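You operate a simulated robot arm through the tools that you are given. There is no shell and no other tool. Be economical: measure what you need, move in short steps, check, and stop when the job is done.

You are at the controls of a simulated two-armed robot. One attempt, no reset.

JOB
Open the bottom far drawer, put the white tub on the right end of the back counter away in the inside of the bottom far drawer, then shut the drawer. Then put the wash bottle on the right end of the back counter away on the bench by the meter. Keep to this order. Set down upright: wash bottle.

Only the result counts: the job must be done as asked and must still hold three seconds after the hand-in. Knocking over, shifting, dropping, spilling or breaking anything else fails it.

ROBOT AND FRAMES
Two 6-joint arms with two-finger grippers on one trunk, on a base that drives. Base frame: it is fixed to the floor where the robot stands at the start and does not move with it; the origin is under the middle of the robot, x ahead of it, y to its left, z up. Readings come in mm, degrees, newtons and seconds.
The left shoulder is at the start at [70, 148, 977], the right one opposite. With the tool pointing down near the work surface each hand reaches from about 700 to 700 mm from the robot's upright axis, wherever it stands, measured 20 degrees to its own side. Places, roughly: bench by the meter [5700, -800, 900]; bottom far drawer [1200, -200, 200]; inside of the bottom far drawer [1200, -300, 100]; wash bottle (9x6x18 cm) [5500, 1900, 900]; white tub [5000, 2250, 1000]. Payload 2.45 kg a hand.
Tool frame (each hand has its own): the origin (TCP) lies between the finger pads and is the grasp point; the fingertips stand 30 mm ahead of it; z points along the fingers, y is the line along which they close. The gripper opens to 106 mm. The gripper's body begins 79 mm behind the TCP.
Orientation is that of the tool frame in the base frame, as [roll, pitch, yaw] about the fixed x, y, z axes, in that order (R = Rz(yaw) Ry(pitch) Rx(roll)). With the fingers straight down and closing along the base's y, the tool's x points along the base's -x, its y along +y and its z along -z.

CONTROLS
- The arms move only by the tool move_arm. It takes "left_commands", "right_commands" or both (then of equal length, played together; a hand with none holds still); each is a list of rows, each an object (a shift or turn left out is 0, a gripper value left out holds the last) with "dp": the shift along the tool's x, y, z in mm, a list of three; "angular": the turn, a rotation vector about the tool's x, y, z in degrees, a list of three; "fingers": the opening, from 0 (shut) to 1 (fully open). In form: [{"dp": [x, y, z], "angular": [wx, wy, wz], "fingers": fingers}, ...]. A call has 1 to 20 rows; each row is the pose to reach, as a shift and turn from the pose commanded when the call began, along the tool's axes at that moment. Each row takes 0.2 s and may step no farther than 50 mm and 8.6 degrees from the row before; otherwise, or with a gripper value out of range, the whole call is refused. A pose out of reach is approached as far as the arm can. The call stops where the force on the tool passes 40 N (or 10 N more than at its start, if that is more) or the arm is blocked; 0.2 s more then pass. Each finger travels about 72 mm/s and halts on what it meets, pressing with about 40 N; the grip force reading is that of the motor and also rises with nothing between the fingers. The clock runs only during rows and for 0.2 s after the last one: add rows that repeat a pose to give the fingers time. It gives the time, the measured TCP pose, the force on the tool (base axes), the opening and the grip force at its end, in the units of the frame above (readings bear some noise), with the torque about the TCP (base axes, N m) and any sound that the robot's microphone picked up, and new pictures: "show" is both (left out), scene, wrist or none (wrist: the cameras of the hands that moved).
- Cameras (640 x 400 px; columns grow to the right, rows downward): "scene" is now at [106.9, 16.4, 1186.1]; the picture's right is [0.20, -0.98, 0.00], its down [-0.81, -0.16, -0.57] and it looks along [0.56, 0.11, -0.82] (base axes); focal length 260 px, centre (320, 200). "left" rides on the left gripper at [76, 2, -106] in its tool frame; the picture's right is [-0.02, 1.00, 0.00], its down [-0.78, -0.02, -0.62] and it looks along [-0.62, -0.01, 0.78] (tool axes); focal length 247 px, centre (320, 200). "right" rides on the right gripper at [76, -2, -106] in its tool frame; the picture's right is [0.02, 1.00, 0.00], its down [-0.78, 0.02, -0.62] and it looks along [-0.62, 0.01, 0.78] (tool axes); focal length 247 px, centre (320, 200). There is no depth. A picture from a camera that has moved, and an enlarged one, comes with that camera's place and axes in the base frame and with its lens. The place of the scene camera against the robot may be out by one fixed shift of up to 25 mm in any direction.
- lift_body(by): slides the trunk up (or, below 0, down) by that many mm; the arms and the scene camera ride with it, the base frame stays. It gives what a move gives, with no picture.
- steer(legs): drives the robot by 1 to 6 legs, each [ahead, left, turn to the left] in mm, mm and degrees, along the robot's own axes; the way and the turn of a leg run together, so that a leg with both is an arc; at most 1500 mm and 180 degrees a leg. The arms and the cameras ride along, it lands a little off, and it stops where it bumps. It gives what a move gives, and a new picture of the scene camera.
- pan_tilt(pan, tilt): turns the head with the scene camera to pan (to the left, within 86 degrees either way) and tilt (down, from -29 to 69), counted from straight ahead of the robot. It gives what a move gives, and a new picture of the scene camera.
- enlarge(camera, box): a new picture of the part [left, top, right, bottom] of that camera's present view, enlarged. The clock stands still meanwhile.
- job_done(): hands the job in; it is judged then, once.

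Work in short steps. Places have to be worked out from the pictures, the camera data and where the tool is seen: move nearer, look again, correct. Check each grasp and each placing, and mend what went wrong. You have 165 turns and 260 pictures in all, those below and enlarged ones among them. Open the grippers and draw the arms clear of the work before you hand the job in, unless the task says otherwise; then end with one line.

The tools are called as name(argument=value, ...) on one line, values as JSON. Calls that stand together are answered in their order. move_arm: Moves the arms, as the interface text tells. Its arguments: {"type":"object","properties":{"left_commands":{"type":"array","items":{"type":"object","properties":{"dp":{"type":"array","items":{"type":"number"}},"angular":{"type":"array","items":{"type":"number"}},"fingers":{"type":"number"}}}},"right_commands":{"type":"array","items":{"type":"object","properties":{"dp":{"type":"array","items":{"type":"number"}},"angular":{"type":"array","items":{"type":"number"}},"fingers":{"type":"number"}}}},"show":{"type":"string","enum":["both","scene","wrist","none"]}},"required":[]} The other tools are called the same way: lift_body (by) slides the trunk up or down; steer (legs) drives the base; pan_tilt (pan, tilt) turns the head that bears the scene camera; enlarge (camera, box) takes an enlarged picture of a part of a camera's view; job_done () hands the job in.

At the start:

```text
time: 0.0
left_ee_pos: [393.8, 184.9, 515.5]
left_ee_rot: [179.9, 0.1, -179.9]
left_ft_force: [0.4, 0.5, -0.2]
left_moment: [-0.01, 0.01, 0.01]
left_opening: 106.0
left_grip_force: 0.0
right_ee_pos: [399.8, -172.2, 454.1]
right_ee_rot: [-180.0, 0.0, -179.9]
right_ft_force: [-0.4, -0.7, -0.6]
right_moment: [-0.01, 0.02, 0.02]
right_opening: 106.0
right_grip_force: 0.0
trunk travel left (down, up): [-450.0, 490.0]
robot x, y, heading: [1.7, 2.0, -0.1]
head pan, tilt: [11.4, 55.3]
```

scene: 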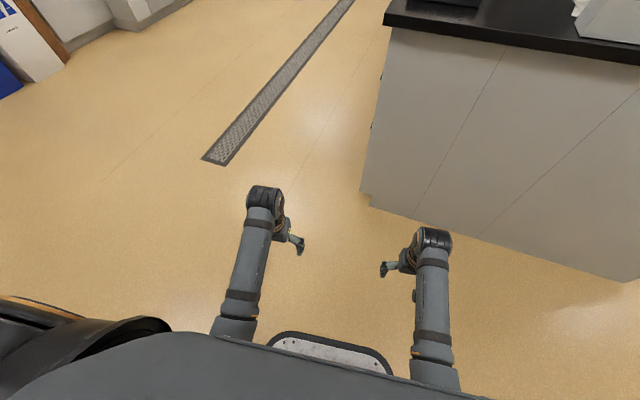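
right: 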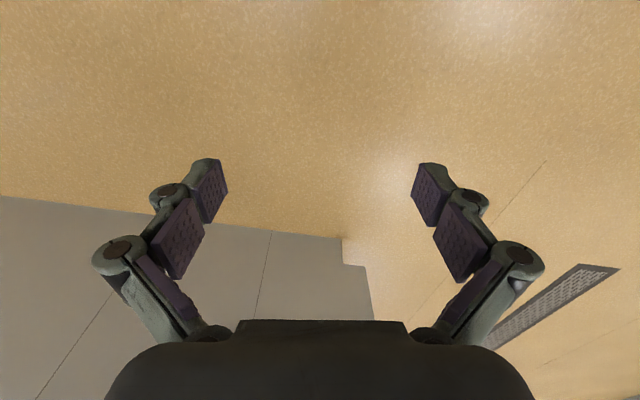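
left: 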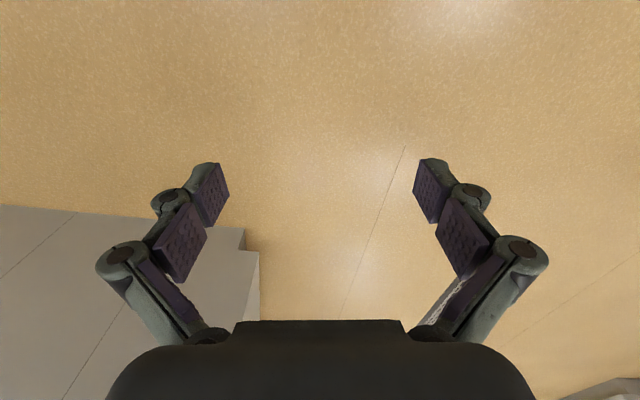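

I begin by looking around with the head raised.

pan_tilt(pan=0, tilt=20)

pan_tilt(pan=45, tilt=15)

```text
time: 1.0
left_ee_pos: [395.6, 186.0, 514.3]
left_ee_rot: [-180.0, 0.0, -180.0]
left_ft_force: [0.5, -0.3, -0.5]
left_moment: [-0.02, 0.0, 0.0]
left_opening: 106.2
left_grip_force: 0.0
right_ee_pos: [399.8, -173.0, 454.4]
right_ee_rot: [-179.9, 0.0, 180.0]
right_ft_force: [0.3, -0.2, -0.1]
right_moment: [0.0, 0.0, 0.02]
right_opening: 106.0
right_grip_force: 0.0
trunk travel left (down, up): [-450.0, 490.0]
robot x, y, heading: [-0.7, -2.1, -0.4]
head pan, tilt: [0.0, 20.0]
camera scene: at [129.7, 2.2, 1238.5], right [0.0, -1.0, 0.0], down [-0.34, 0.0, -0.94], along [0.94, 0.0, -0.34], focal length 260 px, centre (320, 200)
```

scene: 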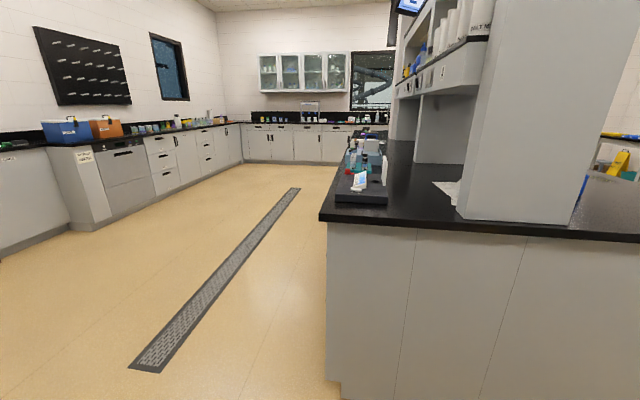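

```text
time: 2.1
left_ee_pos: [394.9, 184.5, 513.9]
left_ee_rot: [180.0, 0.0, 179.9]
left_ft_force: [-0.3, -0.5, 0.2]
left_moment: [-0.01, 0.01, -0.04]
left_opening: 105.7
left_grip_force: 0.0
right_ee_pos: [399.1, -172.1, 453.5]
right_ee_rot: [-180.0, 0.0, -180.0]
right_ft_force: [-0.7, 0.5, -0.7]
right_moment: [-0.03, -0.01, 0.03]
right_opening: 105.9
right_grip_force: 0.0
trunk travel left (down, up): [-450.0, 490.0]
robot x, y, heading: [0.1, -1.0, 0.1]
head pan, tilt: [45.0, 15.0]
camera scene: at [102.7, 68.2, 1246.7], right [0.71, -0.71, 0.0], down [-0.18, -0.18, -0.97], along [0.68, 0.68, -0.26], focal length 260 px, centre (320, 200)
```

scene: 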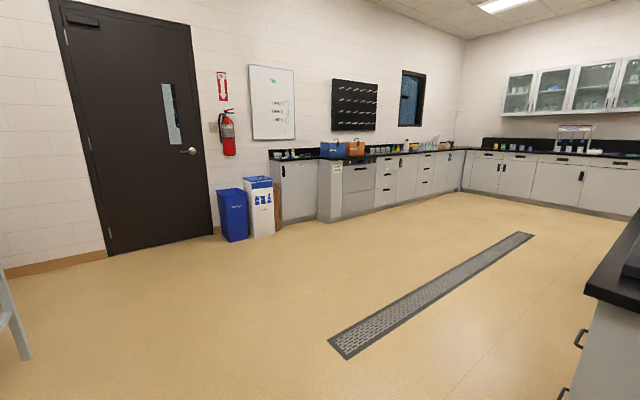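

The bench's drawer face looks to +y, at about y = -20. I drive around to stand in front of the drawers, facing them.

steer(legs=[[0, 1000, 0], [1200, 0, 0], [0, 0, -90]])

pan_tilt(pan=0, tilt=40)

```text
time: 16.9
left_ee_pos: [1395.7, 574.9, 514.6]
left_ee_rot: [-180.0, -0.1, 88.5]
left_ft_force: [0.3, -0.7, -0.6]
left_moment: [-0.01, 0.0, -0.02]
left_opening: 105.7
left_grip_force: 0.0
right_ee_pos: [1038.7, 578.9, 453.8]
right_ee_rot: [179.9, 0.1, 88.5]
right_ft_force: [0.3, -0.9, -0.2]
right_moment: [-0.01, -0.03, 0.02]
right_opening: 105.8
right_grip_force: 0.0
trunk travel left (down, up): [-450.0, 490.0]
robot x, y, heading: [1220.1, 972.7, -91.6]
head pan, tilt: [45.0, 15.0]
camera scene: at [1270.0, 858.0, 1246.7], right [-0.73, -0.69, 0.0], down [-0.18, 0.19, -0.97], along [0.66, -0.7, -0.26], focal length 260 px, centre (320, 200)
```

scene: 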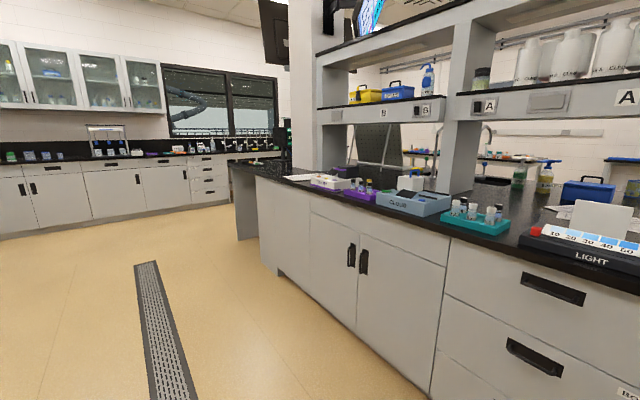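

```text
time: 18.0
left_ee_pos: [1396.6, 575.2, 514.7]
left_ee_rot: [-180.0, 0.0, 88.5]
left_ft_force: [0.2, 0.1, -0.1]
left_moment: [-0.02, -0.02, -0.01]
left_opening: 106.0
left_grip_force: 0.1
right_ee_pos: [1038.9, 578.3, 454.0]
right_ee_rot: [-180.0, 0.0, 88.4]
right_ft_force: [-0.1, -0.2, -0.7]
right_moment: [-0.01, 0.0, 0.0]
right_opening: 106.2
right_grip_force: 0.1
trunk travel left (down, up): [-450.0, 490.0]
robot x, y, heading: [1223.0, 973.1, -91.5]
head pan, tilt: [0.0, 40.0]
camera scene: at [1203.6, 840.8, 1207.2], right [-1.0, 0.03, 0.0], down [0.02, 0.64, -0.77], along [-0.02, -0.77, -0.64], focal length 260 px, centre (320, 200)
```

scene: 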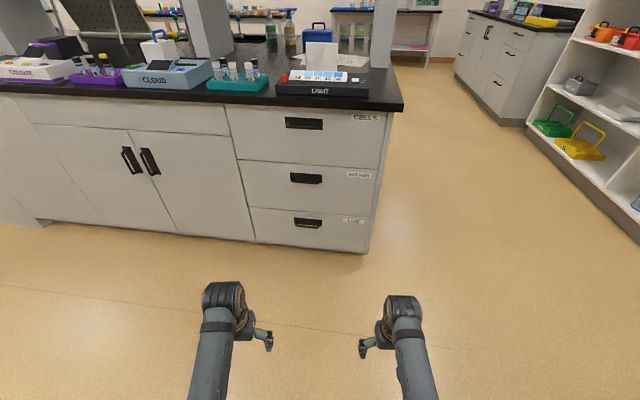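

I look at the drawer stack more closely.

enlarge(camera="scene", box=[220, 90, 420, 260])

```text
2.35 times, centred on (320, 175) of scene
camera zoom: at [1203.6, 840.8, 1207.2], right [-1.0, 0.03, 0.0], down [0.02, 0.64, -0.77], along [-0.02, -0.77, -0.64], focal length 611 px, centre (320, 259)
```

zoom: 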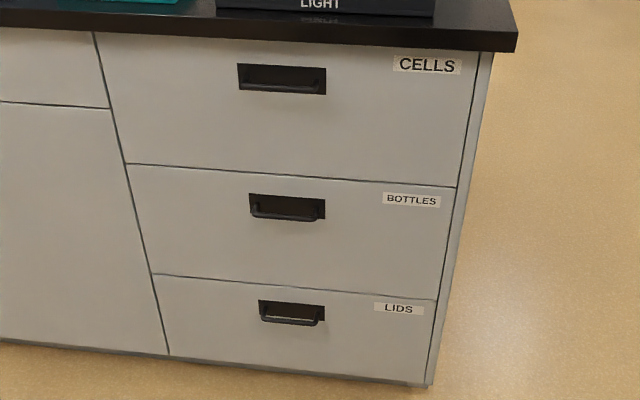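

The bottom drawer (LIDS) has a bar pull at about [1240, 10, 360]. I turn the right hand to point forward, moving it out and up as it turns.

move_arm(right_commands=[{"dp": [-25, 0, -15], "angular": [0, -8.18, 0], "fingers": 1}, {"dp": [-50, 0, -30], "angular": [0, -16.36, 0]}, {"dp": [-75, 0, -45], "angular": [0, -24.54, 0]}, {"dp": [-100, 0, -60], "angular": [0, -32.7, 0]}, {"dp": [-125, 0, -75], "angular": [0, -40.9, 0]}, {"dp": [-150, 0, -90], "angular": [0, -49.1, 0]}, {"dp": [-175, 0, -105], "angular": [0, -57.3, 0]}, {"dp": [-200, 0, -120], "angular": [0, -65.4, 0]}, {"dp": [-225, 0, -135], "angular": [0, -73.6, 0]}, {"dp": [-250, 0, -150], "angular": [0, -81.8, 0]}, {"dp": [-250, 0, -150], "angular": [0, -90, 0]}], show="both")

```text
time: 20.4
left_ee_pos: [1397.5, 574.7, 514.3]
left_ee_rot: [179.9, 0.0, 88.5]
left_ft_force: [-0.2, -0.7, -0.2]
left_moment: [0.01, -0.01, -0.01]
left_opening: 105.9
left_grip_force: 0.0
right_ee_pos: [1029.6, 326.9, 604.5]
right_ee_rot: [13.2, 89.9, -78.2]
right_ft_force: [-1.2, 0.4, 0.2]
right_moment: [-0.01, 0.0, 0.02]
right_opening: 106.2
right_grip_force: 0.0
trunk travel left (down, up): [-450.0, 490.0]
robot x, y, heading: [1222.6, 971.2, -91.7]
head pan, tilt: [0.0, 40.0]
camera scene: at [1203.3, 840.4, 1207.1], right [-1.0, 0.03, 0.0], down [0.02, 0.64, -0.77], along [-0.02, -0.77, -0.64], focal length 260 px, centre (320, 200)
camera right: at [1031.4, 432.9, 528.2], right [1.0, -0.03, -0.02], down [0.03, 0.62, 0.78], along [-0.01, -0.78, 0.62], focal length 247 px, centre (320, 200)
```

scene: 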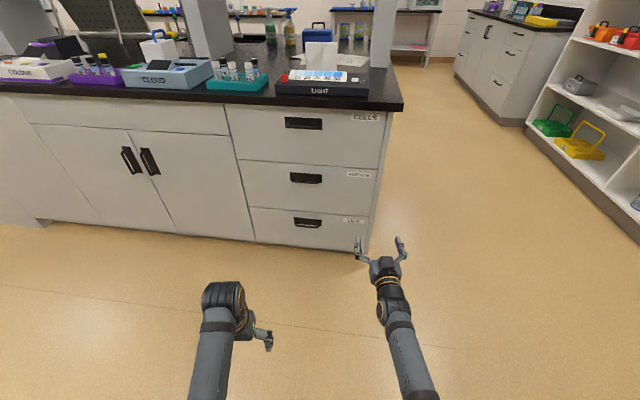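
right: 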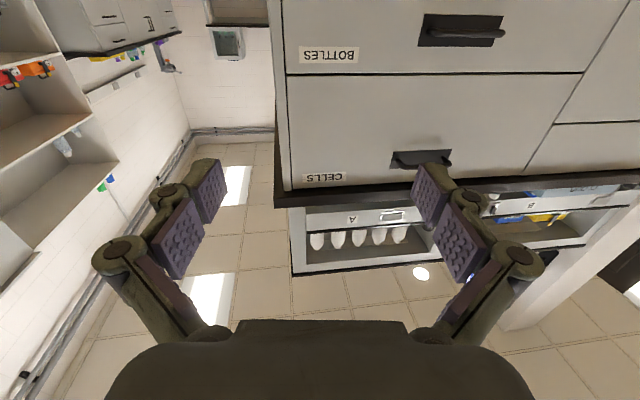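

Now I roll the gripper 90° to close vertically, with the camera on the inner side, then lower the trunk and sidestep so that the right arm faces the handle.

move_arm(right_commands=[{"angular": [0, 0, 8.2]}, {"angular": [0, 0, 16.4]}, {"angular": [0, 0, 24.5]}, {"angular": [0, 0, 32.7]}, {"angular": [0, 0, 40.9]}, {"angular": [0, 0, 49.1]}, {"angular": [0, 0, 57.3]}, {"angular": [0, 0, 65.4]}, {"angular": [0, 0, 73.6]}, {"angular": [0, 0, 81.8]}, {"angular": [0, 0, 90]}], show="none")

lift_body(by=-235)

steer(legs=[[0, 200, 1.5]])

enlarge(camera="right", box=[0, 0, 640, 400])

```text
time: 22.8
left_ee_pos: [1395.3, 574.5, 513.7]
left_ee_rot: [179.9, -0.1, 88.5]
left_ft_force: [-0.4, 1.2, -0.1]
left_moment: [0.04, -0.01, -0.04]
left_opening: 106.1
left_grip_force: 0.1
right_ee_pos: [1031.4, 328.7, 603.5]
right_ee_rot: [90.0, -0.2, -1.5]
right_ft_force: [0.2, -0.6, -0.2]
right_moment: [0.02, 0.0, 0.0]
right_opening: 105.9
right_grip_force: 0.0
trunk travel left (down, up): [-450.0, 490.0]
robot x, y, heading: [1222.1, 974.1, -91.5]
head pan, tilt: [0.0, 40.0]
```

```text
time: 25.2
left_ee_pos: [1394.5, 575.4, 279.6]
left_ee_rot: [-180.0, 0.0, 88.5]
left_ft_force: [0.5, -0.6, -0.2]
left_moment: [0.0, -0.02, 0.0]
left_opening: 105.8
left_grip_force: 0.1
right_ee_pos: [1031.1, 328.7, 369.2]
right_ee_rot: [90.0, 0.1, -1.5]
right_ft_force: [-0.1, 0.1, -0.1]
right_moment: [0.04, 0.02, -0.01]
right_opening: 106.2
right_grip_force: 0.0
trunk travel left (down, up): [-215.0, 725.0]
robot x, y, heading: [1218.2, 972.3, -91.7]
head pan, tilt: [0.0, 40.0]
```

```text
time: 26.8
left_ee_pos: [1610.2, 577.9, 279.6]
left_ee_rot: [-180.0, -0.1, 90.2]
left_ft_force: [0.3, 0.6, -0.4]
left_moment: [-0.03, 0.01, 0.03]
left_opening: 106.0
left_grip_force: 0.1
right_ee_pos: [1252.8, 320.0, 370.2]
right_ee_rot: [90.0, 0.0, 0.2]
right_ft_force: [0.8, -0.1, 0.4]
right_moment: [0.01, 0.02, -0.01]
right_opening: 106.0
right_grip_force: 0.1
trunk travel left (down, up): [-215.0, 725.0]
robot x, y, heading: [1423.6, 970.2, -89.8]
head pan, tilt: [0.0, 40.0]
camera scene: at [1409.7, 838.5, 972.1], right [-1.0, 0.0, 0.0], down [0.0, 0.64, -0.77], along [0.0, -0.77, -0.64], focal length 260 px, centre (320, 200)
```

scene: 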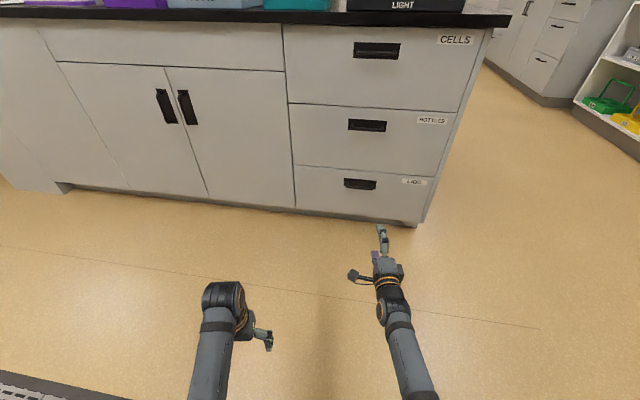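

```text
1.00 times, centred on (320, 200) of right (not enlarged: the box is as wide or as high as the picture)
camera zoom: at [1328.9, 426.8, 367.5], right [0.02, 0.0, 1.0], down [-0.79, 0.62, 0.02], along [-0.62, -0.79, 0.01], focal length 247 px, centre (320, 200)
```

zoom: 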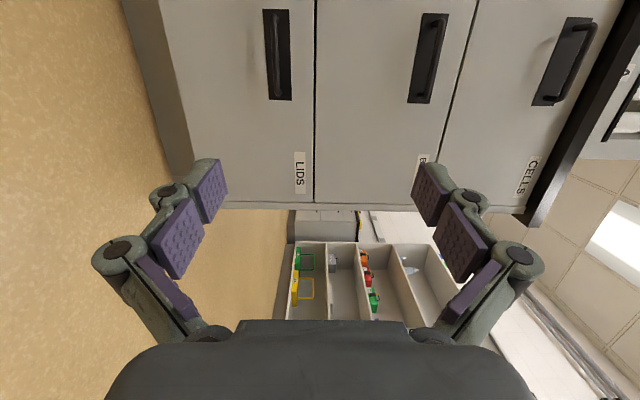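

Combining both cameras, the bar lies at about [1255, -95, 288]. I drive 200 mm nearer, lower the hand and look again.

steer(legs=[[210, 0, 0]])

move_arm(right_commands=[{"dp": [0, -40, 0], "fingers": 0.7}, {"dp": [0, -78, 0], "fingers": 0.6}, {"dp": [0, -78, 0]}], show="wrist")

```text
time: 28.5
left_ee_pos: [1610.2, 371.3, 279.1]
left_ee_rot: [-180.0, 0.0, 90.3]
left_ft_force: [0.4, -0.1, -0.1]
left_moment: [0.01, -0.01, 0.04]
left_opening: 105.7
left_grip_force: 0.1
right_ee_pos: [1252.4, 114.2, 370.2]
right_ee_rot: [89.9, 0.0, 0.2]
right_ft_force: [0.1, 1.1, -0.3]
right_moment: [-0.01, -0.01, 0.0]
right_opening: 106.1
right_grip_force: 0.0
trunk travel left (down, up): [-215.0, 725.0]
robot x, y, heading: [1423.4, 765.1, -89.7]
head pan, tilt: [0.0, 40.0]
camera scene: at [1410.4, 631.9, 972.1], right [-1.0, 0.0, 0.0], down [0.0, 0.64, -0.77], along [0.0, -0.77, -0.64], focal length 260 px, centre (320, 200)
```

scene: 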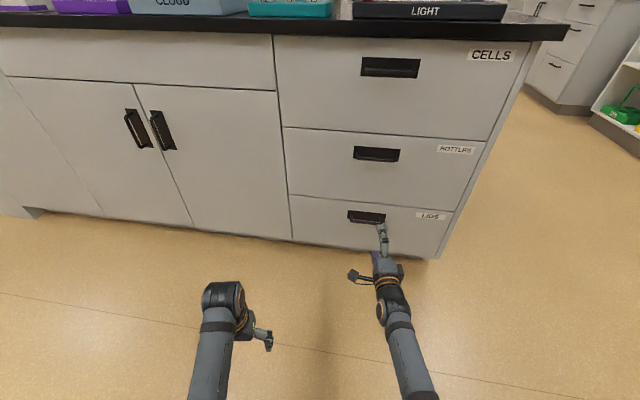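

```text
time: 29.3
left_ee_pos: [1609.6, 371.6, 279.1]
left_ee_rot: [-180.0, 0.0, 90.2]
left_ft_force: [0.2, 0.6, 0.1]
left_moment: [0.01, 0.03, 0.0]
left_opening: 106.2
left_grip_force: 0.0
right_ee_pos: [1251.8, 114.7, 289.1]
right_ee_rot: [90.0, 0.0, 0.3]
right_ft_force: [-0.2, -0.6, 0.3]
right_moment: [-0.03, 0.04, -0.01]
right_opening: 63.6
right_grip_force: 0.1
trunk travel left (down, up): [-215.0, 725.0]
robot x, y, heading: [1425.6, 764.3, -89.9]
head pan, tilt: [0.0, 40.0]
camera right: at [1327.9, 220.8, 288.0], right [0.02, 0.0, 1.0], down [-0.79, 0.62, 0.02], along [-0.62, -0.79, 0.01], focal length 247 px, centre (320, 200)
```

right: 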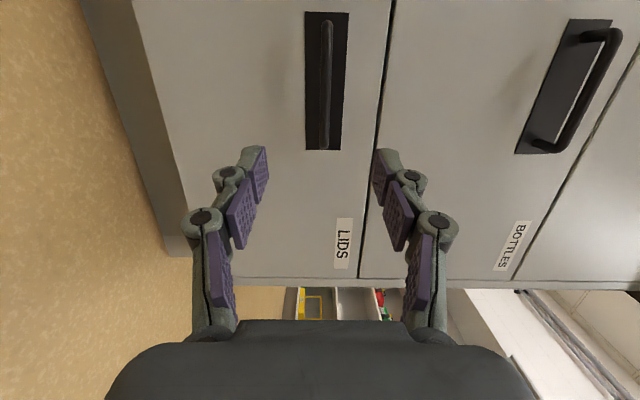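

The bar is centred at x≈1255, z≈296. I raise 7 mm and advance 160 mm to check the depth.

move_arm(right_commands=[{"dp": [3, 7, 40]}, {"dp": [3, 7, 80]}, {"dp": [3, 7, 120]}, {"dp": [3, 7, 155]}, {"dp": [3, 7, 155]}], show="both")

```text
time: 30.5
left_ee_pos: [1610.2, 370.8, 278.6]
left_ee_rot: [180.0, 0.1, 90.2]
left_ft_force: [-0.1, 0.0, -0.4]
left_moment: [-0.01, -0.02, 0.0]
left_opening: 105.9
left_grip_force: 0.1
right_ee_pos: [1247.2, 9.3, 333.7]
right_ee_rot: [90.0, 0.0, 0.3]
right_ft_force: [0.1, 1.0, 0.7]
right_moment: [-0.02, 0.0, 0.04]
right_opening: 63.7
right_grip_force: 0.0
right hand out of reach, approached as far as the arm can: row 2, 3, 4, 5
trunk travel left (down, up): [-215.0, 725.0]
robot x, y, heading: [1425.1, 765.9, -89.9]
head pan, tilt: [0.0, 40.0]
camera scene: at [1410.4, 631.9, 972.1], right [-1.0, 0.0, 0.0], down [0.0, 0.64, -0.77], along [0.0, -0.77, -0.64], focal length 260 px, centre (320, 200)
camera right: at [1322.4, 114.9, 332.0], right [0.02, 0.0, 1.0], down [-0.78, 0.62, 0.02], along [-0.62, -0.79, 0.01], focal length 247 px, centre (320, 200)
```

scene: 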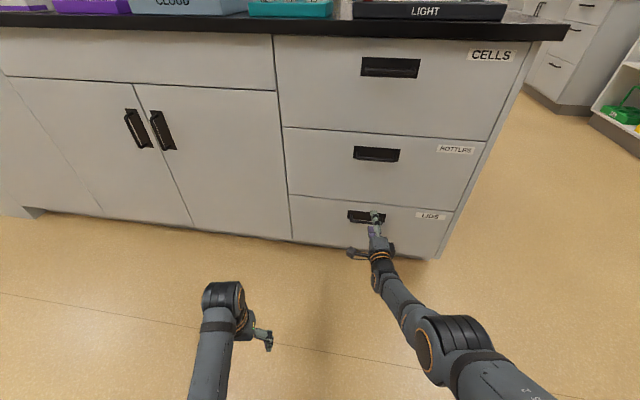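
right: 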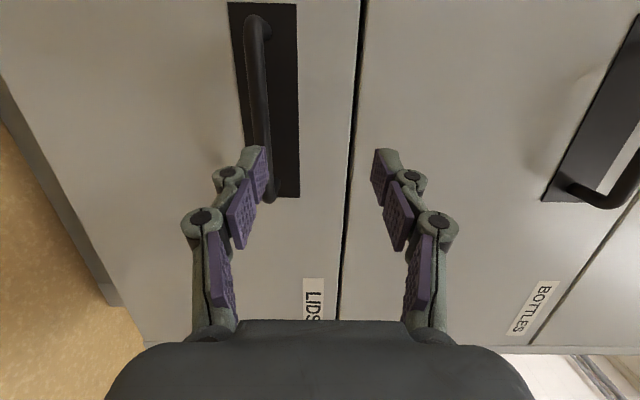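

The arm runs out of reach. From the wrist views the bar is at about [1268, -42, 296]. I retract, lower the trunk 150 mm, and drive 80 mm nearer.

move_arm(right_commands=[{"dp": [-3, -30, -40]}, {"dp": [-3, -30, -80]}, {"dp": [-3, -30, -120]}], show="none")

lift_body(by=-150)

steer(legs=[[70, 0, 0]])

```text
time: 31.3
left_ee_pos: [1609.8, 370.4, 279.4]
left_ee_rot: [180.0, 0.0, 90.2]
left_ft_force: [0.9, -0.1, 0.9]
left_moment: [0.02, 0.01, -0.02]
left_opening: 106.0
left_grip_force: 0.1
right_ee_pos: [1243.7, 130.5, 306.0]
right_ee_rot: [90.0, 0.1, 0.2]
right_ft_force: [0.5, 0.4, 0.0]
right_moment: [0.04, 0.02, 0.0]
right_opening: 63.6
right_grip_force: 0.0
trunk travel left (down, up): [-215.0, 725.0]
robot x, y, heading: [1421.6, 769.3, -89.7]
head pan, tilt: [0.0, 40.0]
```

```text
time: 33.0
left_ee_pos: [1610.6, 373.2, 166.9]
left_ee_rot: [-178.3, 2.8, 90.3]
left_ft_force: [1.0, -0.3, 0.4]
left_moment: [-0.02, 0.0, -0.01]
left_opening: 106.0
left_grip_force: 0.0
right_ee_pos: [1242.7, 119.2, 280.5]
right_ee_rot: [80.0, 1.9, -0.3]
right_ft_force: [0.6, -0.5, -0.3]
right_moment: [0.0, 0.02, 0.0]
right_opening: 63.4
right_grip_force: 0.0
trunk travel left (down, up): [-65.0, 875.0]
robot x, y, heading: [1422.8, 766.3, -89.8]
head pan, tilt: [0.0, 40.0]
```

```text
time: 34.0
left_ee_pos: [1610.6, 301.9, 164.2]
left_ee_rot: [-178.2, 2.8, 90.3]
left_ft_force: [1.3, -0.5, 0.4]
left_moment: [-0.02, -0.02, 0.01]
left_opening: 106.1
left_grip_force: 0.1
right_ee_pos: [1242.6, 48.3, 281.3]
right_ee_rot: [79.8, 2.0, -0.4]
right_ft_force: [0.7, 0.6, -0.7]
right_moment: [0.02, 0.0, 0.03]
right_opening: 63.8
right_grip_force: 0.1
trunk travel left (down, up): [-65.0, 875.0]
robot x, y, heading: [1424.6, 690.7, -89.9]
head pan, tilt: [0.0, 40.0]
camera scene: at [1433.2, 595.8, 850.3], right [-1.0, 0.0, 0.03], down [-0.03, 0.6, -0.8], along [-0.02, -0.8, -0.6], focal length 260 px, centre (320, 200)
```

scene: 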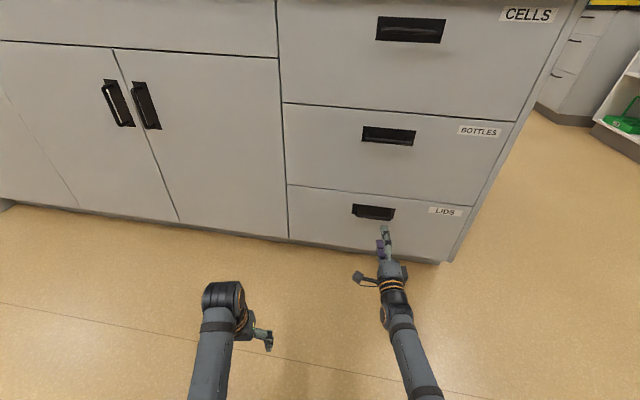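

The readings show the robot tilted: an elbow is probably pressing on something. I raise the trunk again.

lift_body(by=70)

```text
time: 35.1
left_ee_pos: [1609.6, 300.3, 197.3]
left_ee_rot: [180.0, 0.0, 90.2]
left_ft_force: [0.2, 0.7, -0.7]
left_moment: [0.01, -0.01, 0.01]
left_opening: 106.4
left_grip_force: 0.0
right_ee_pos: [1238.6, 40.7, 289.9]
right_ee_rot: [82.7, 0.2, -0.4]
right_ft_force: [-0.3, 0.3, 0.8]
right_moment: [-0.01, -0.02, 0.0]
right_opening: 63.5
right_grip_force: 0.0
trunk travel left (down, up): [-135.0, 805.0]
robot x, y, heading: [1420.2, 696.7, -89.8]
head pan, tilt: [0.0, 40.0]
```

The body is level again; the right forearm is still pressed. I raise the right hand to relieve it.

move_arm(right_commands=[{"dp": [10, 35, 0]}, {"dp": [20, 70, 0]}, {"dp": [20, 70, 0]}], show="both")

```text
time: 35.9
left_ee_pos: [1609.2, 300.3, 198.6]
left_ee_rot: [180.0, 0.0, 90.1]
left_ft_force: [-0.1, -0.4, 0.6]
left_moment: [0.02, -0.02, -0.03]
left_opening: 106.1
left_grip_force: 0.1
right_ee_pos: [1257.5, 48.0, 359.7]
right_ee_rot: [82.6, 0.1, -0.4]
right_ft_force: [-0.1, -0.1, -0.5]
right_moment: [0.01, 0.04, 0.05]
right_opening: 63.9
right_grip_force: 0.1
trunk travel left (down, up): [-135.0, 805.0]
robot x, y, heading: [1422.6, 698.0, -90.2]
head pan, tilt: [0.0, 40.0]
camera scene: at [1410.4, 561.0, 892.1], right [-1.0, 0.0, 0.0], down [0.0, 0.64, -0.77], along [0.0, -0.77, -0.64], focal length 260 px, centre (320, 200)
camera right: at [1335.1, 152.9, 345.2], right [0.02, 0.13, 0.99], down [-0.78, 0.62, -0.06], along [-0.63, -0.77, 0.11], focal length 247 px, centre (320, 200)
```

scene: 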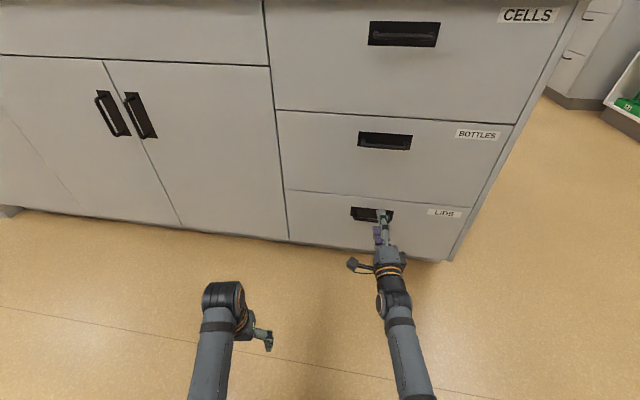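
right: 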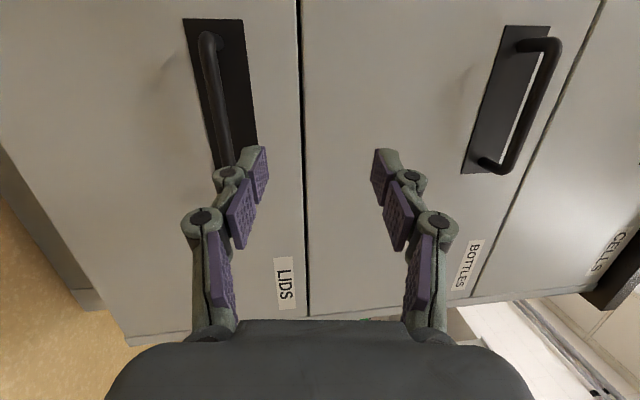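

Now I level the tool and bring it to just in front of the bar, at y≈0 and z≈296.

move_arm(right_commands=[{"dp": [3, -18, 20], "angular": [2.5, 0, 0]}, {"dp": [6, -36, 41], "angular": [5, 0, 0]}, {"dp": [9, -54, 41], "angular": [7.4, 0, 0]}, {"dp": [9, -70, 41], "angular": [7.4, 0, 0]}, {"dp": [9, -70, 41], "angular": [7.4, 0, 0]}], show="wrist")

```text
time: 37.1
left_ee_pos: [1609.7, 300.1, 199.3]
left_ee_rot: [180.0, 0.0, 90.1]
left_ft_force: [1.2, 0.0, 0.1]
left_moment: [-0.01, -0.05, -0.01]
left_opening: 105.9
left_grip_force: 0.1
right_ee_pos: [1266.0, 0.2, 298.2]
right_ee_rot: [90.0, 0.1, -0.4]
right_ft_force: [0.1, -0.6, -0.3]
right_moment: [0.0, 0.01, 0.0]
right_opening: 63.5
right_grip_force: 0.0
trunk travel left (down, up): [-135.0, 805.0]
robot x, y, heading: [1423.0, 695.4, -89.9]
head pan, tilt: [0.0, 40.0]
camera right: at [1343.0, 104.9, 296.9], right [0.02, 0.0, 1.0], down [-0.78, 0.63, 0.02], along [-0.63, -0.78, 0.01], focal length 247 px, centre (320, 200)
```

right: 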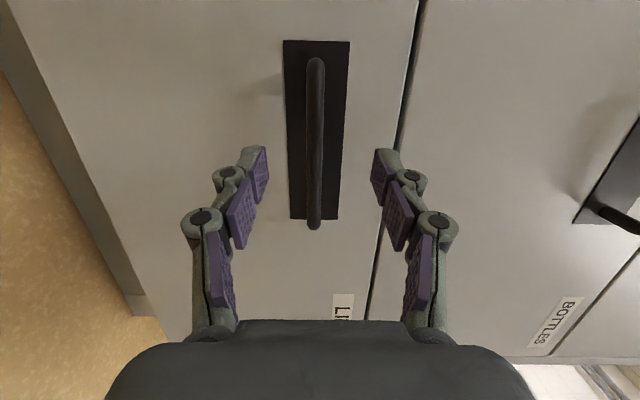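

The fingers straddle the bar. I advance 42 mm and close.

move_arm(right_commands=[{"dp": [2, -1, 15]}, {"dp": [4, -1, 30]}, {"dp": [4, -1, 42]}, {"dp": [4, -1, 42]}, {"dp": [4, -1, 42], "fingers": 0}, {"dp": [4, -1, 42], "fingers": 0}, {"dp": [4, -1, 42], "fingers": 0}, {"dp": [4, -1, 42], "fingers": 0}], show="both")

```text
time: 38.9
left_ee_pos: [1609.6, 299.3, 198.3]
left_ee_rot: [-180.0, -0.1, 90.1]
left_ft_force: [-0.1, -0.1, -0.1]
left_moment: [0.01, 0.01, 0.03]
left_opening: 106.4
left_grip_force: 0.0
right_ee_pos: [1268.4, -41.2, 295.6]
right_ee_rot: [90.1, 0.1, -0.3]
right_ft_force: [0.5, -0.7, -4.5]
right_moment: [-0.01, 0.04, 0.14]
right_opening: 9.4
right_grip_force: 36.4
trunk travel left (down, up): [-135.0, 805.0]
robot x, y, heading: [1422.7, 694.0, -90.2]
head pan, tilt: [0.0, 40.0]
camera scene: at [1410.3, 560.3, 892.0], right [-1.0, 0.0, 0.0], down [0.0, 0.64, -0.77], along [0.0, -0.77, -0.64], focal length 260 px, centre (320, 200)
camera right: at [1346.0, 63.5, 293.6], right [0.02, 0.0, 1.0], down [-0.78, 0.63, 0.02], along [-0.63, -0.78, 0.01], focal length 247 px, centre (320, 200)
```

scene: 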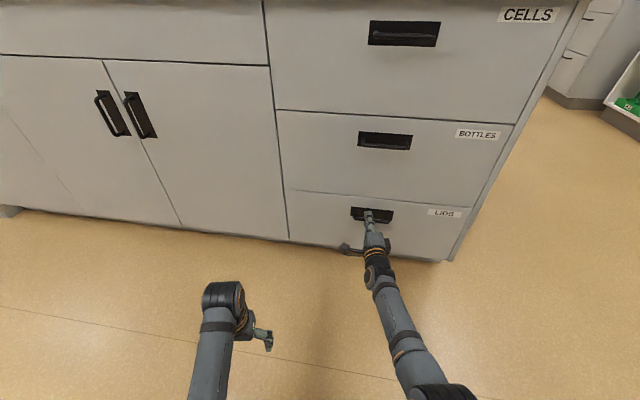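
right: 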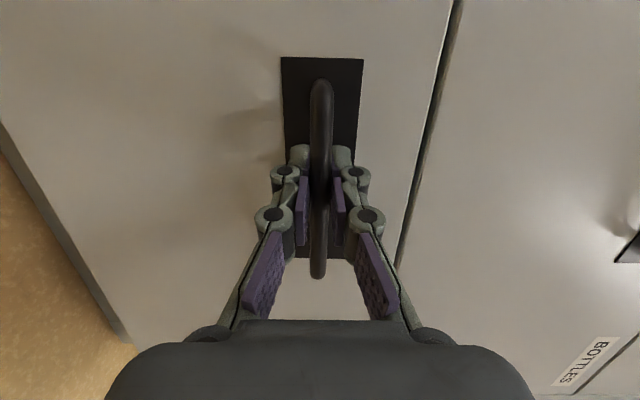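

The bar is gripped (9.4 mm opening). I pull gently 100 mm by arm.

move_arm(right_commands=[{"dp": [0, 0, -12]}, {"dp": [0, 0, -25]}, {"dp": [0, 0, -40]}, {"dp": [0, 0, -55]}, {"dp": [0, 0, -70]}, {"dp": [0, 0, -85]}, {"dp": [0, 0, -100]}], show="both")

```text
time: 40.5
left_ee_pos: [1611.2, 300.3, 198.7]
left_ee_rot: [-179.9, 0.1, 90.0]
left_ft_force: [0.4, -0.3, 0.3]
left_moment: [0.0, 0.02, -0.01]
left_opening: 106.1
left_grip_force: 0.2
right_ee_pos: [1270.9, 58.9, 295.0]
right_ee_rot: [90.0, 0.0, -0.4]
right_ft_force: [27.8, -5.5, 0.6]
right_moment: [-0.02, 0.01, -0.02]
right_opening: 9.7
right_grip_force: 37.2
trunk travel left (down, up): [-135.0, 805.0]
robot x, y, heading: [1425.2, 697.2, -89.8]
head pan, tilt: [0.0, 40.0]
camera scene: at [1411.2, 560.7, 892.2], right [-1.0, 0.0, 0.0], down [0.0, 0.64, -0.77], along [0.0, -0.77, -0.64], focal length 260 px, centre (320, 200)
camera right: at [1348.5, 164.2, 293.3], right [0.02, 0.0, 1.0], down [-0.78, 0.63, 0.02], along [-0.63, -0.78, 0.01], focal length 247 px, centre (320, 200)
```

scene: 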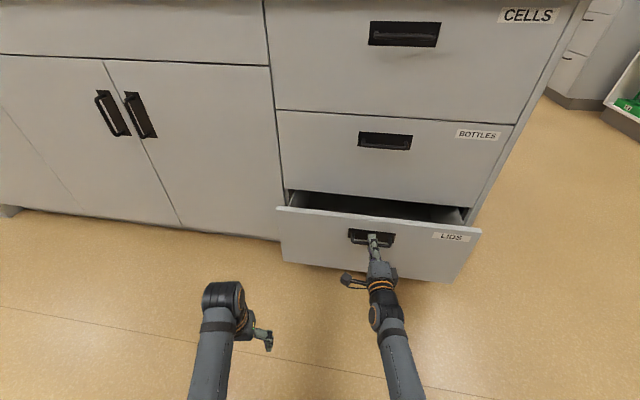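
right: 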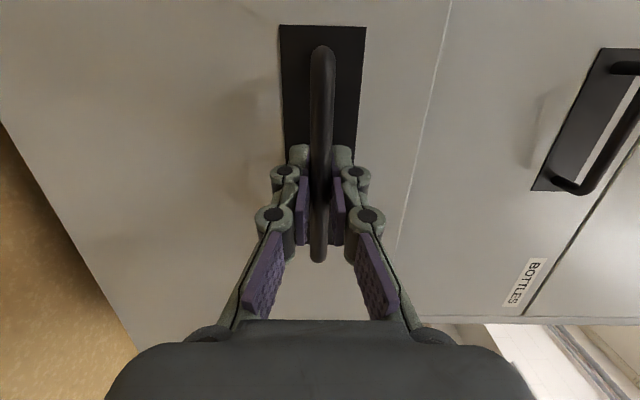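

The drawer slides. A sideways pull of 28 N has built up, so I shift the hand +x slightly, then carry on pulling by driving back.

move_arm(right_commands=[{"dp": [2, 0, 0]}, {"dp": [4, 0, 0]}], show="none")

steer(legs=[[-80, 0, 0]])

```text
time: 41.1
left_ee_pos: [1610.0, 299.9, 200.3]
left_ee_rot: [-179.9, 0.1, 90.0]
left_ft_force: [0.5, 0.1, 0.3]
left_moment: [0.03, 0.03, 0.02]
left_opening: 106.0
left_grip_force: 0.2
right_ee_pos: [1271.0, 59.8, 294.6]
right_ee_rot: [90.1, 0.1, -0.5]
right_ft_force: [-16.1, 0.8, -3.0]
right_moment: [0.02, 0.04, 0.39]
right_opening: 9.4
right_grip_force: 36.6
trunk travel left (down, up): [-135.0, 805.0]
robot x, y, heading: [1421.3, 691.7, -90.2]
head pan, tilt: [0.0, 40.0]
```

```text
time: 42.2
left_ee_pos: [1609.6, 380.4, 200.0]
left_ee_rot: [-180.0, 0.0, 90.1]
left_ft_force: [0.1, 0.3, 0.2]
left_moment: [-0.02, -0.03, -0.01]
left_opening: 106.3
left_grip_force: 0.0
right_ee_pos: [1277.0, 138.2, 294.0]
right_ee_rot: [90.2, 0.1, -0.6]
right_ft_force: [27.0, -5.4, -1.8]
right_moment: [0.01, -0.02, 0.03]
right_opening: 9.6
right_grip_force: 36.8
trunk travel left (down, up): [-135.0, 805.0]
robot x, y, heading: [1422.8, 772.9, -89.9]
head pan, tilt: [0.0, 40.0]
camera scene: at [1411.1, 640.8, 892.1], right [-1.0, 0.0, 0.0], down [0.0, 0.64, -0.77], along [0.0, -0.77, -0.64], focal length 260 px, centre (320, 200)
```

scene: 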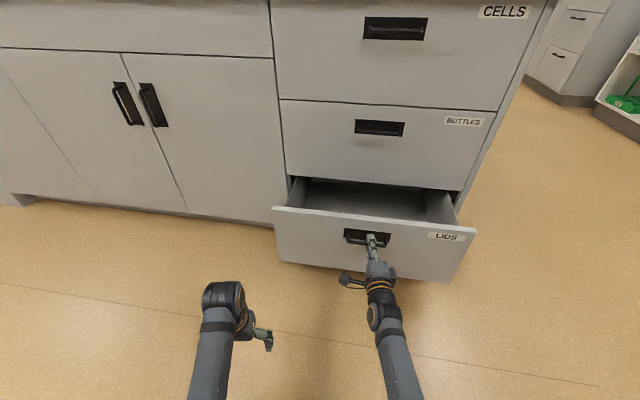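

Driving back works. I relax the sideways force and continue.

move_arm(right_commands=[{"dp": [2, 0, 0]}, {"dp": [3, 0, 0]}], show="none")

steer(legs=[[-90, 0, 0]])

```text
time: 42.8
left_ee_pos: [1608.4, 379.7, 200.0]
left_ee_rot: [179.9, 0.0, 90.0]
left_ft_force: [0.0, -0.3, 0.4]
left_moment: [0.03, -0.02, 0.02]
left_opening: 105.7
left_grip_force: 0.0
right_ee_pos: [1277.0, 139.6, 296.0]
right_ee_rot: [90.0, 0.0, -0.6]
right_ft_force: [-23.9, 2.8, -2.3]
right_moment: [0.01, 0.03, 0.06]
right_opening: 10.7
right_grip_force: 36.3
trunk travel left (down, up): [-135.0, 805.0]
robot x, y, heading: [1423.4, 776.7, -89.9]
head pan, tilt: [0.0, 40.0]
```

```text
time: 43.9
left_ee_pos: [1610.1, 469.4, 199.3]
left_ee_rot: [-179.9, 0.1, 90.2]
left_ft_force: [-1.0, 0.4, 0.5]
left_moment: [-0.02, -0.03, 0.0]
left_opening: 106.1
left_grip_force: 0.1
right_ee_pos: [1279.7, 227.4, 294.7]
right_ee_rot: [90.1, 0.1, -0.3]
right_ft_force: [34.5, -5.2, -0.4]
right_moment: [0.04, -0.02, -0.05]
right_opening: 9.9
right_grip_force: 35.1
trunk travel left (down, up): [-135.0, 805.0]
robot x, y, heading: [1423.8, 864.3, -89.8]
head pan, tilt: [0.0, 40.0]
camera scene: at [1411.7, 730.8, 892.1], right [-1.0, 0.0, 0.0], down [0.0, 0.64, -0.77], along [0.0, -0.77, -0.64], focal length 260 px, centre (320, 200)
```

scene: 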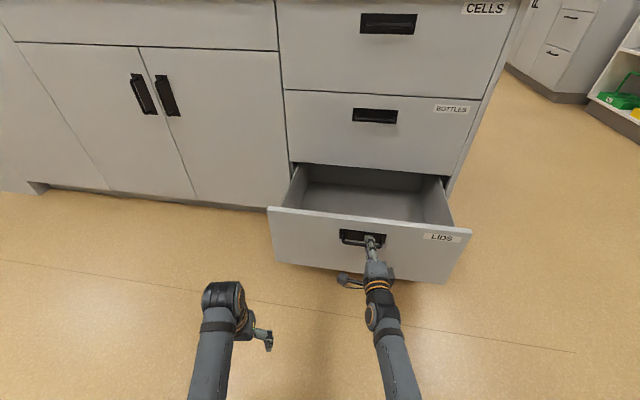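

The drawer is open by about 268 mm and empty. I pull 70 mm further.

move_arm(right_commands=[{"dp": [2, 0, 0]}], show="none")

steer(legs=[[-70, 0, 0]])

```text
time: 44.3
left_ee_pos: [1609.5, 470.0, 199.6]
left_ee_rot: [180.0, 0.1, 90.1]
left_ft_force: [0.8, 0.1, 0.3]
left_moment: [0.01, 0.02, -0.01]
left_opening: 105.9
left_grip_force: 0.1
right_ee_pos: [1280.7, 228.0, 294.9]
right_ee_rot: [90.2, 0.1, -0.4]
right_ft_force: [-15.6, 1.5, -1.0]
right_moment: [0.03, -0.02, 0.02]
right_opening: 9.6
right_grip_force: 35.3
trunk travel left (down, up): [-135.0, 805.0]
robot x, y, heading: [1423.7, 863.1, -89.9]
head pan, tilt: [0.0, 40.0]
```

```text
time: 45.2
left_ee_pos: [1611.6, 505.2, 200.3]
left_ee_rot: [-180.0, 0.0, 90.4]
left_ft_force: [-0.4, -0.6, -0.7]
left_moment: [-0.01, 0.0, 0.03]
left_opening: 105.8
left_grip_force: 0.2
right_ee_pos: [1285.5, 263.0, 296.7]
right_ee_rot: [90.3, -0.1, -0.2]
right_ft_force: [2.9, 0.8, 0.4]
right_moment: [0.01, 0.0, -0.37]
right_opening: 9.7
right_grip_force: 35.2
trunk travel left (down, up): [-135.0, 805.0]
robot x, y, heading: [1423.8, 898.4, -89.6]
head pan, tilt: [0.0, 40.0]
stopped in leg 1: the force on the tool passed its limit at 44 N (the readings are from after the stop); the commanded pose is now the measured one
camera scene: at [1411.8, 766.1, 892.1], right [-1.0, -0.01, 0.0], down [0.0, 0.64, -0.77], along [0.0, -0.77, -0.64], focal length 260 px, centre (320, 200)
```

scene: 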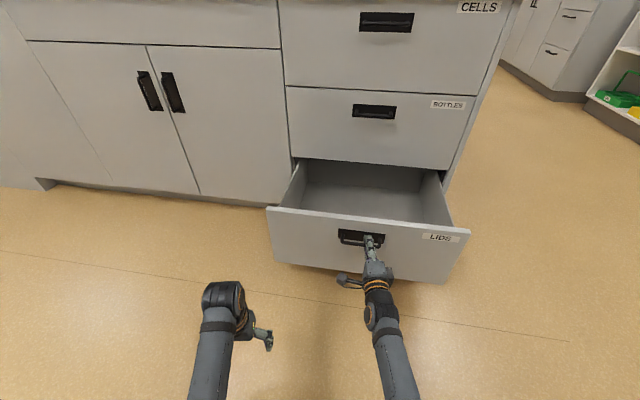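

The drawer is open about 305 mm, likely its end. I release the bar and draw back.

move_arm(right_commands=[{"fingers": 0.6}, {"fingers": 0.6}, {"fingers": 0.6}, {"fingers": 0.6}, {"dp": [0, 0, -20], "fingers": 0.6}, {"dp": [0, 0, -40], "fingers": 0.6}], show="wrist")

steer(legs=[[-250, 0, 0]])

lift_body(by=350)

pan_tilt(pan=80, tilt=10)

```text
time: 46.6
left_ee_pos: [1611.7, 505.3, 199.2]
left_ee_rot: [180.0, 0.1, 90.3]
left_ft_force: [-0.2, -0.3, 0.2]
left_moment: [0.0, 0.01, -0.01]
left_opening: 106.0
left_grip_force: 0.1
right_ee_pos: [1278.7, 296.0, 302.2]
right_ee_rot: [89.4, 1.6, 0.1]
right_ft_force: [-0.1, -0.1, 0.3]
right_moment: [0.03, 0.02, -0.01]
right_opening: 63.5
right_grip_force: 0.1
trunk travel left (down, up): [-135.0, 805.0]
robot x, y, heading: [1424.4, 900.2, -89.6]
head pan, tilt: [0.0, 40.0]
camera right: at [1355.2, 401.7, 297.1], right [0.05, 0.01, 1.0], down [-0.78, 0.62, 0.03], along [-0.62, -0.78, 0.04], focal length 247 px, centre (320, 200)
```

right: 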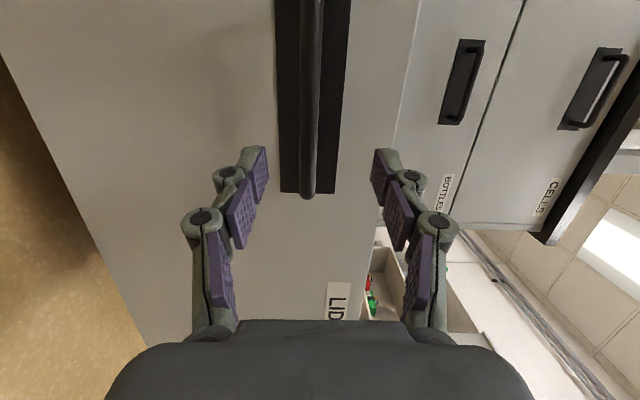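

```text
time: 48.4
left_ee_pos: [1610.3, 760.4, 200.6]
left_ee_rot: [-179.9, 0.0, 90.3]
left_ft_force: [0.2, -0.2, 0.5]
left_moment: [-0.02, 0.0, 0.01]
left_opening: 106.0
left_grip_force: 0.1
right_ee_pos: [1276.6, 554.3, 296.8]
right_ee_rot: [90.1, 1.7, -0.1]
right_ft_force: [-1.2, -0.7, -1.0]
right_moment: [0.0, 0.01, 0.0]
right_opening: 63.6
right_grip_force: 0.1
trunk travel left (down, up): [-135.0, 805.0]
robot x, y, heading: [1421.7, 1155.0, -90.0]
head pan, tilt: [0.0, 40.0]
camera scene: at [1410.3, 1021.4, 892.1], right [-1.0, 0.0, 0.0], down [0.0, 0.64, -0.77], along [0.0, -0.77, -0.64], focal length 260 px, centre (320, 200)
```

scene: 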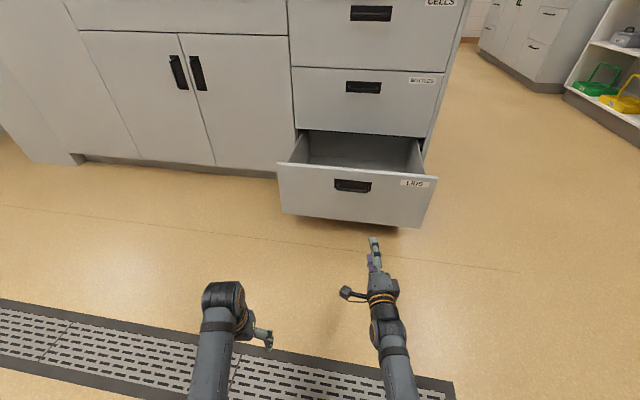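

```text
time: 51.9
left_ee_pos: [1608.0, 760.3, 548.0]
left_ee_rot: [-180.0, 0.0, 90.3]
left_ft_force: [0.5, -0.2, -0.4]
left_moment: [0.02, -0.01, 0.0]
left_opening: 105.9
left_grip_force: 0.0
right_ee_pos: [1276.0, 555.7, 645.8]
right_ee_rot: [90.0, 1.9, 0.1]
right_ft_force: [-1.0, 0.5, -0.6]
right_moment: [-0.02, -0.03, 0.0]
right_opening: 63.5
right_grip_force: 0.0
trunk travel left (down, up): [-485.0, 455.0]
robot x, y, heading: [1424.6, 1158.7, -89.8]
head pan, tilt: [0.0, 40.0]
```

```text
time: 53.4
left_ee_pos: [1610.8, 759.1, 549.3]
left_ee_rot: [179.9, 0.0, 90.2]
left_ft_force: [0.0, 0.1, -0.9]
left_moment: [0.03, 0.04, 0.03]
left_opening: 106.0
left_grip_force: 0.0
right_ee_pos: [1276.1, 554.4, 645.4]
right_ee_rot: [90.0, 1.9, 0.0]
right_ft_force: [-0.8, 0.4, -0.8]
right_moment: [0.02, -0.02, 0.04]
right_opening: 63.7
right_grip_force: 0.0
trunk travel left (down, up): [-485.0, 455.0]
robot x, y, heading: [1421.3, 1154.6, -90.2]
head pan, tilt: [80.0, 10.0]
camera scene: at [1501.7, 1090.5, 1289.8], right [-0.17, -0.99, 0.0], down [-0.17, 0.03, -0.98], along [0.97, -0.17, -0.17], focal length 260 px, centre (320, 200)
```

scene: 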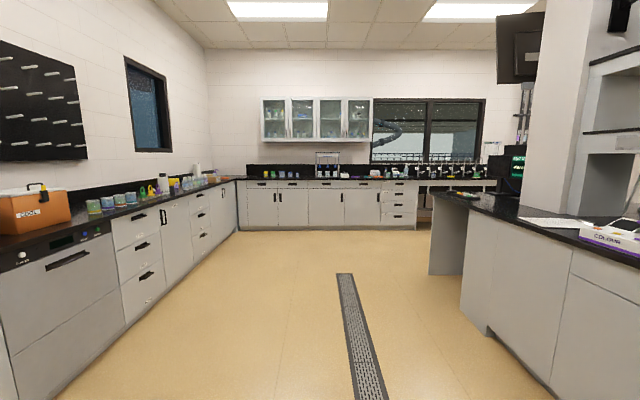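

The right end of the back counter is in the far left corner. I turn left and drive along the aisle, then look.

steer(legs=[[0, 0, 90], [1500, 0, 0], [1300, 0, 0]])

pan_tilt(pan=50, tilt=20)

```text
time: 70.8
left_ee_pos: [4629.9, 1346.1, 549.2]
left_ee_rot: [180.0, 0.0, -179.7]
left_ft_force: [0.6, 0.4, -0.3]
left_moment: [-0.02, -0.01, -0.02]
left_opening: 105.8
left_grip_force: 0.1
right_ee_pos: [4837.2, 1010.5, 645.7]
right_ee_rot: [90.0, 1.9, 90.1]
right_ft_force: [-0.4, 0.0, 0.4]
right_moment: [0.0, 0.02, -0.01]
right_opening: 63.7
right_grip_force: 0.1
trunk travel left (down, up): [-485.0, 455.0]
robot x, y, heading: [4237.5, 1156.0, 0.2]
head pan, tilt: [80.0, 10.0]
camera scene: at [4289.5, 1251.8, 1289.8], right [0.99, -0.17, 0.0], down [-0.03, -0.17, -0.98], along [0.17, 0.97, -0.17], focal length 260 px, centre (320, 200)
```

scene: 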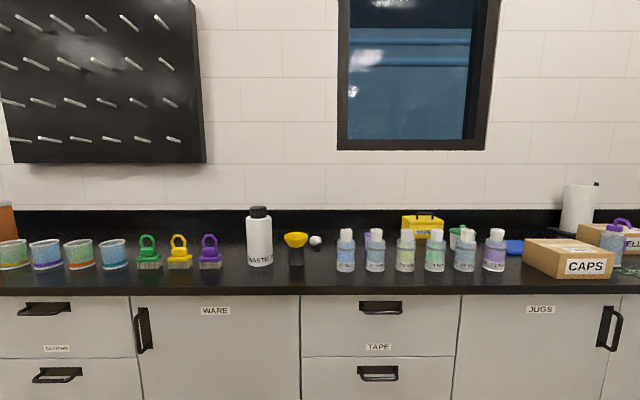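

```text
time: 71.7
left_ee_pos: [4631.8, 1346.0, 549.5]
left_ee_rot: [-179.9, 0.0, -179.6]
left_ft_force: [-0.7, 0.5, -0.6]
left_moment: [0.03, 0.02, -0.05]
left_opening: 106.1
left_grip_force: 0.1
right_ee_pos: [4837.7, 1011.0, 646.9]
right_ee_rot: [90.1, 1.9, 90.0]
right_ft_force: [0.3, -0.2, 0.1]
right_moment: [0.04, 0.02, 0.02]
right_opening: 63.6
right_grip_force: 0.0
trunk travel left (down, up): [-485.0, 455.0]
robot x, y, heading: [4237.3, 1157.8, 0.5]
head pan, tilt: [50.0, 20.0]
camera scene: at [4332.9, 1231.9, 1273.6], right [0.77, -0.64, 0.0], down [-0.22, -0.26, -0.94], along [0.6, 0.72, -0.34], focal length 260 px, centre (320, 200)
```

scene: 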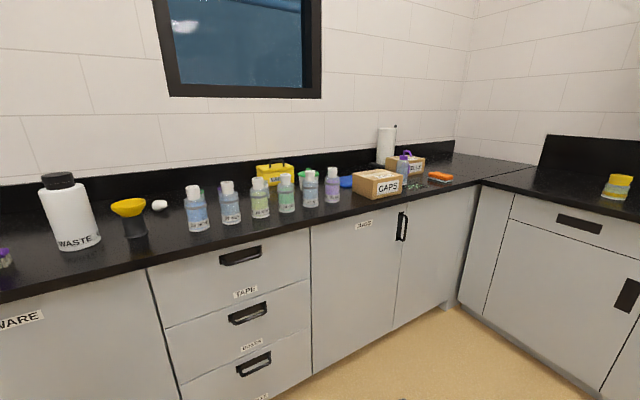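

I zoom in on the right end of this counter to identify the tub and wash bottle.

enlarge(camera="scene", box=[170, 110, 330, 240])

enlarge(camera="scene", box=[320, 110, 480, 220])

```text
3.08 times, centred on (250, 175) of scene
camera zoom: at [4332.9, 1231.9, 1273.6], right [0.77, -0.64, 0.0], down [-0.22, -0.26, -0.94], along [0.6, 0.72, -0.34], focal length 798 px, centre (535, 277)
```

zoom: 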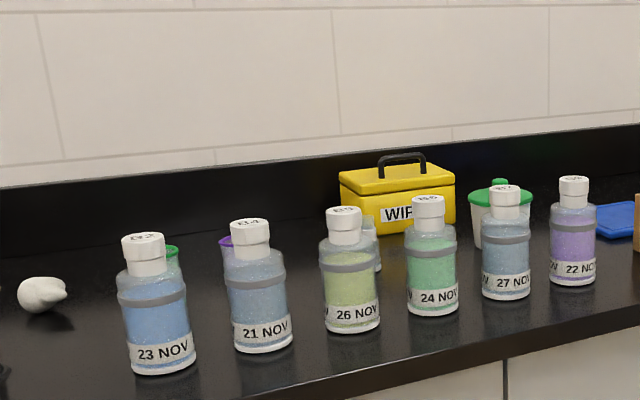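

```text
3.64 times, centred on (400, 165) of scene
camera zoom: at [4332.9, 1231.9, 1273.6], right [0.77, -0.64, 0.0], down [-0.22, -0.26, -0.94], along [0.6, 0.72, -0.34], focal length 944 px, centre (29, 327)
```

zoom: 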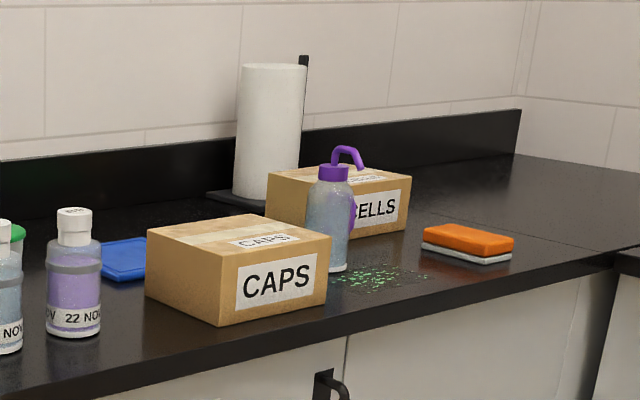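

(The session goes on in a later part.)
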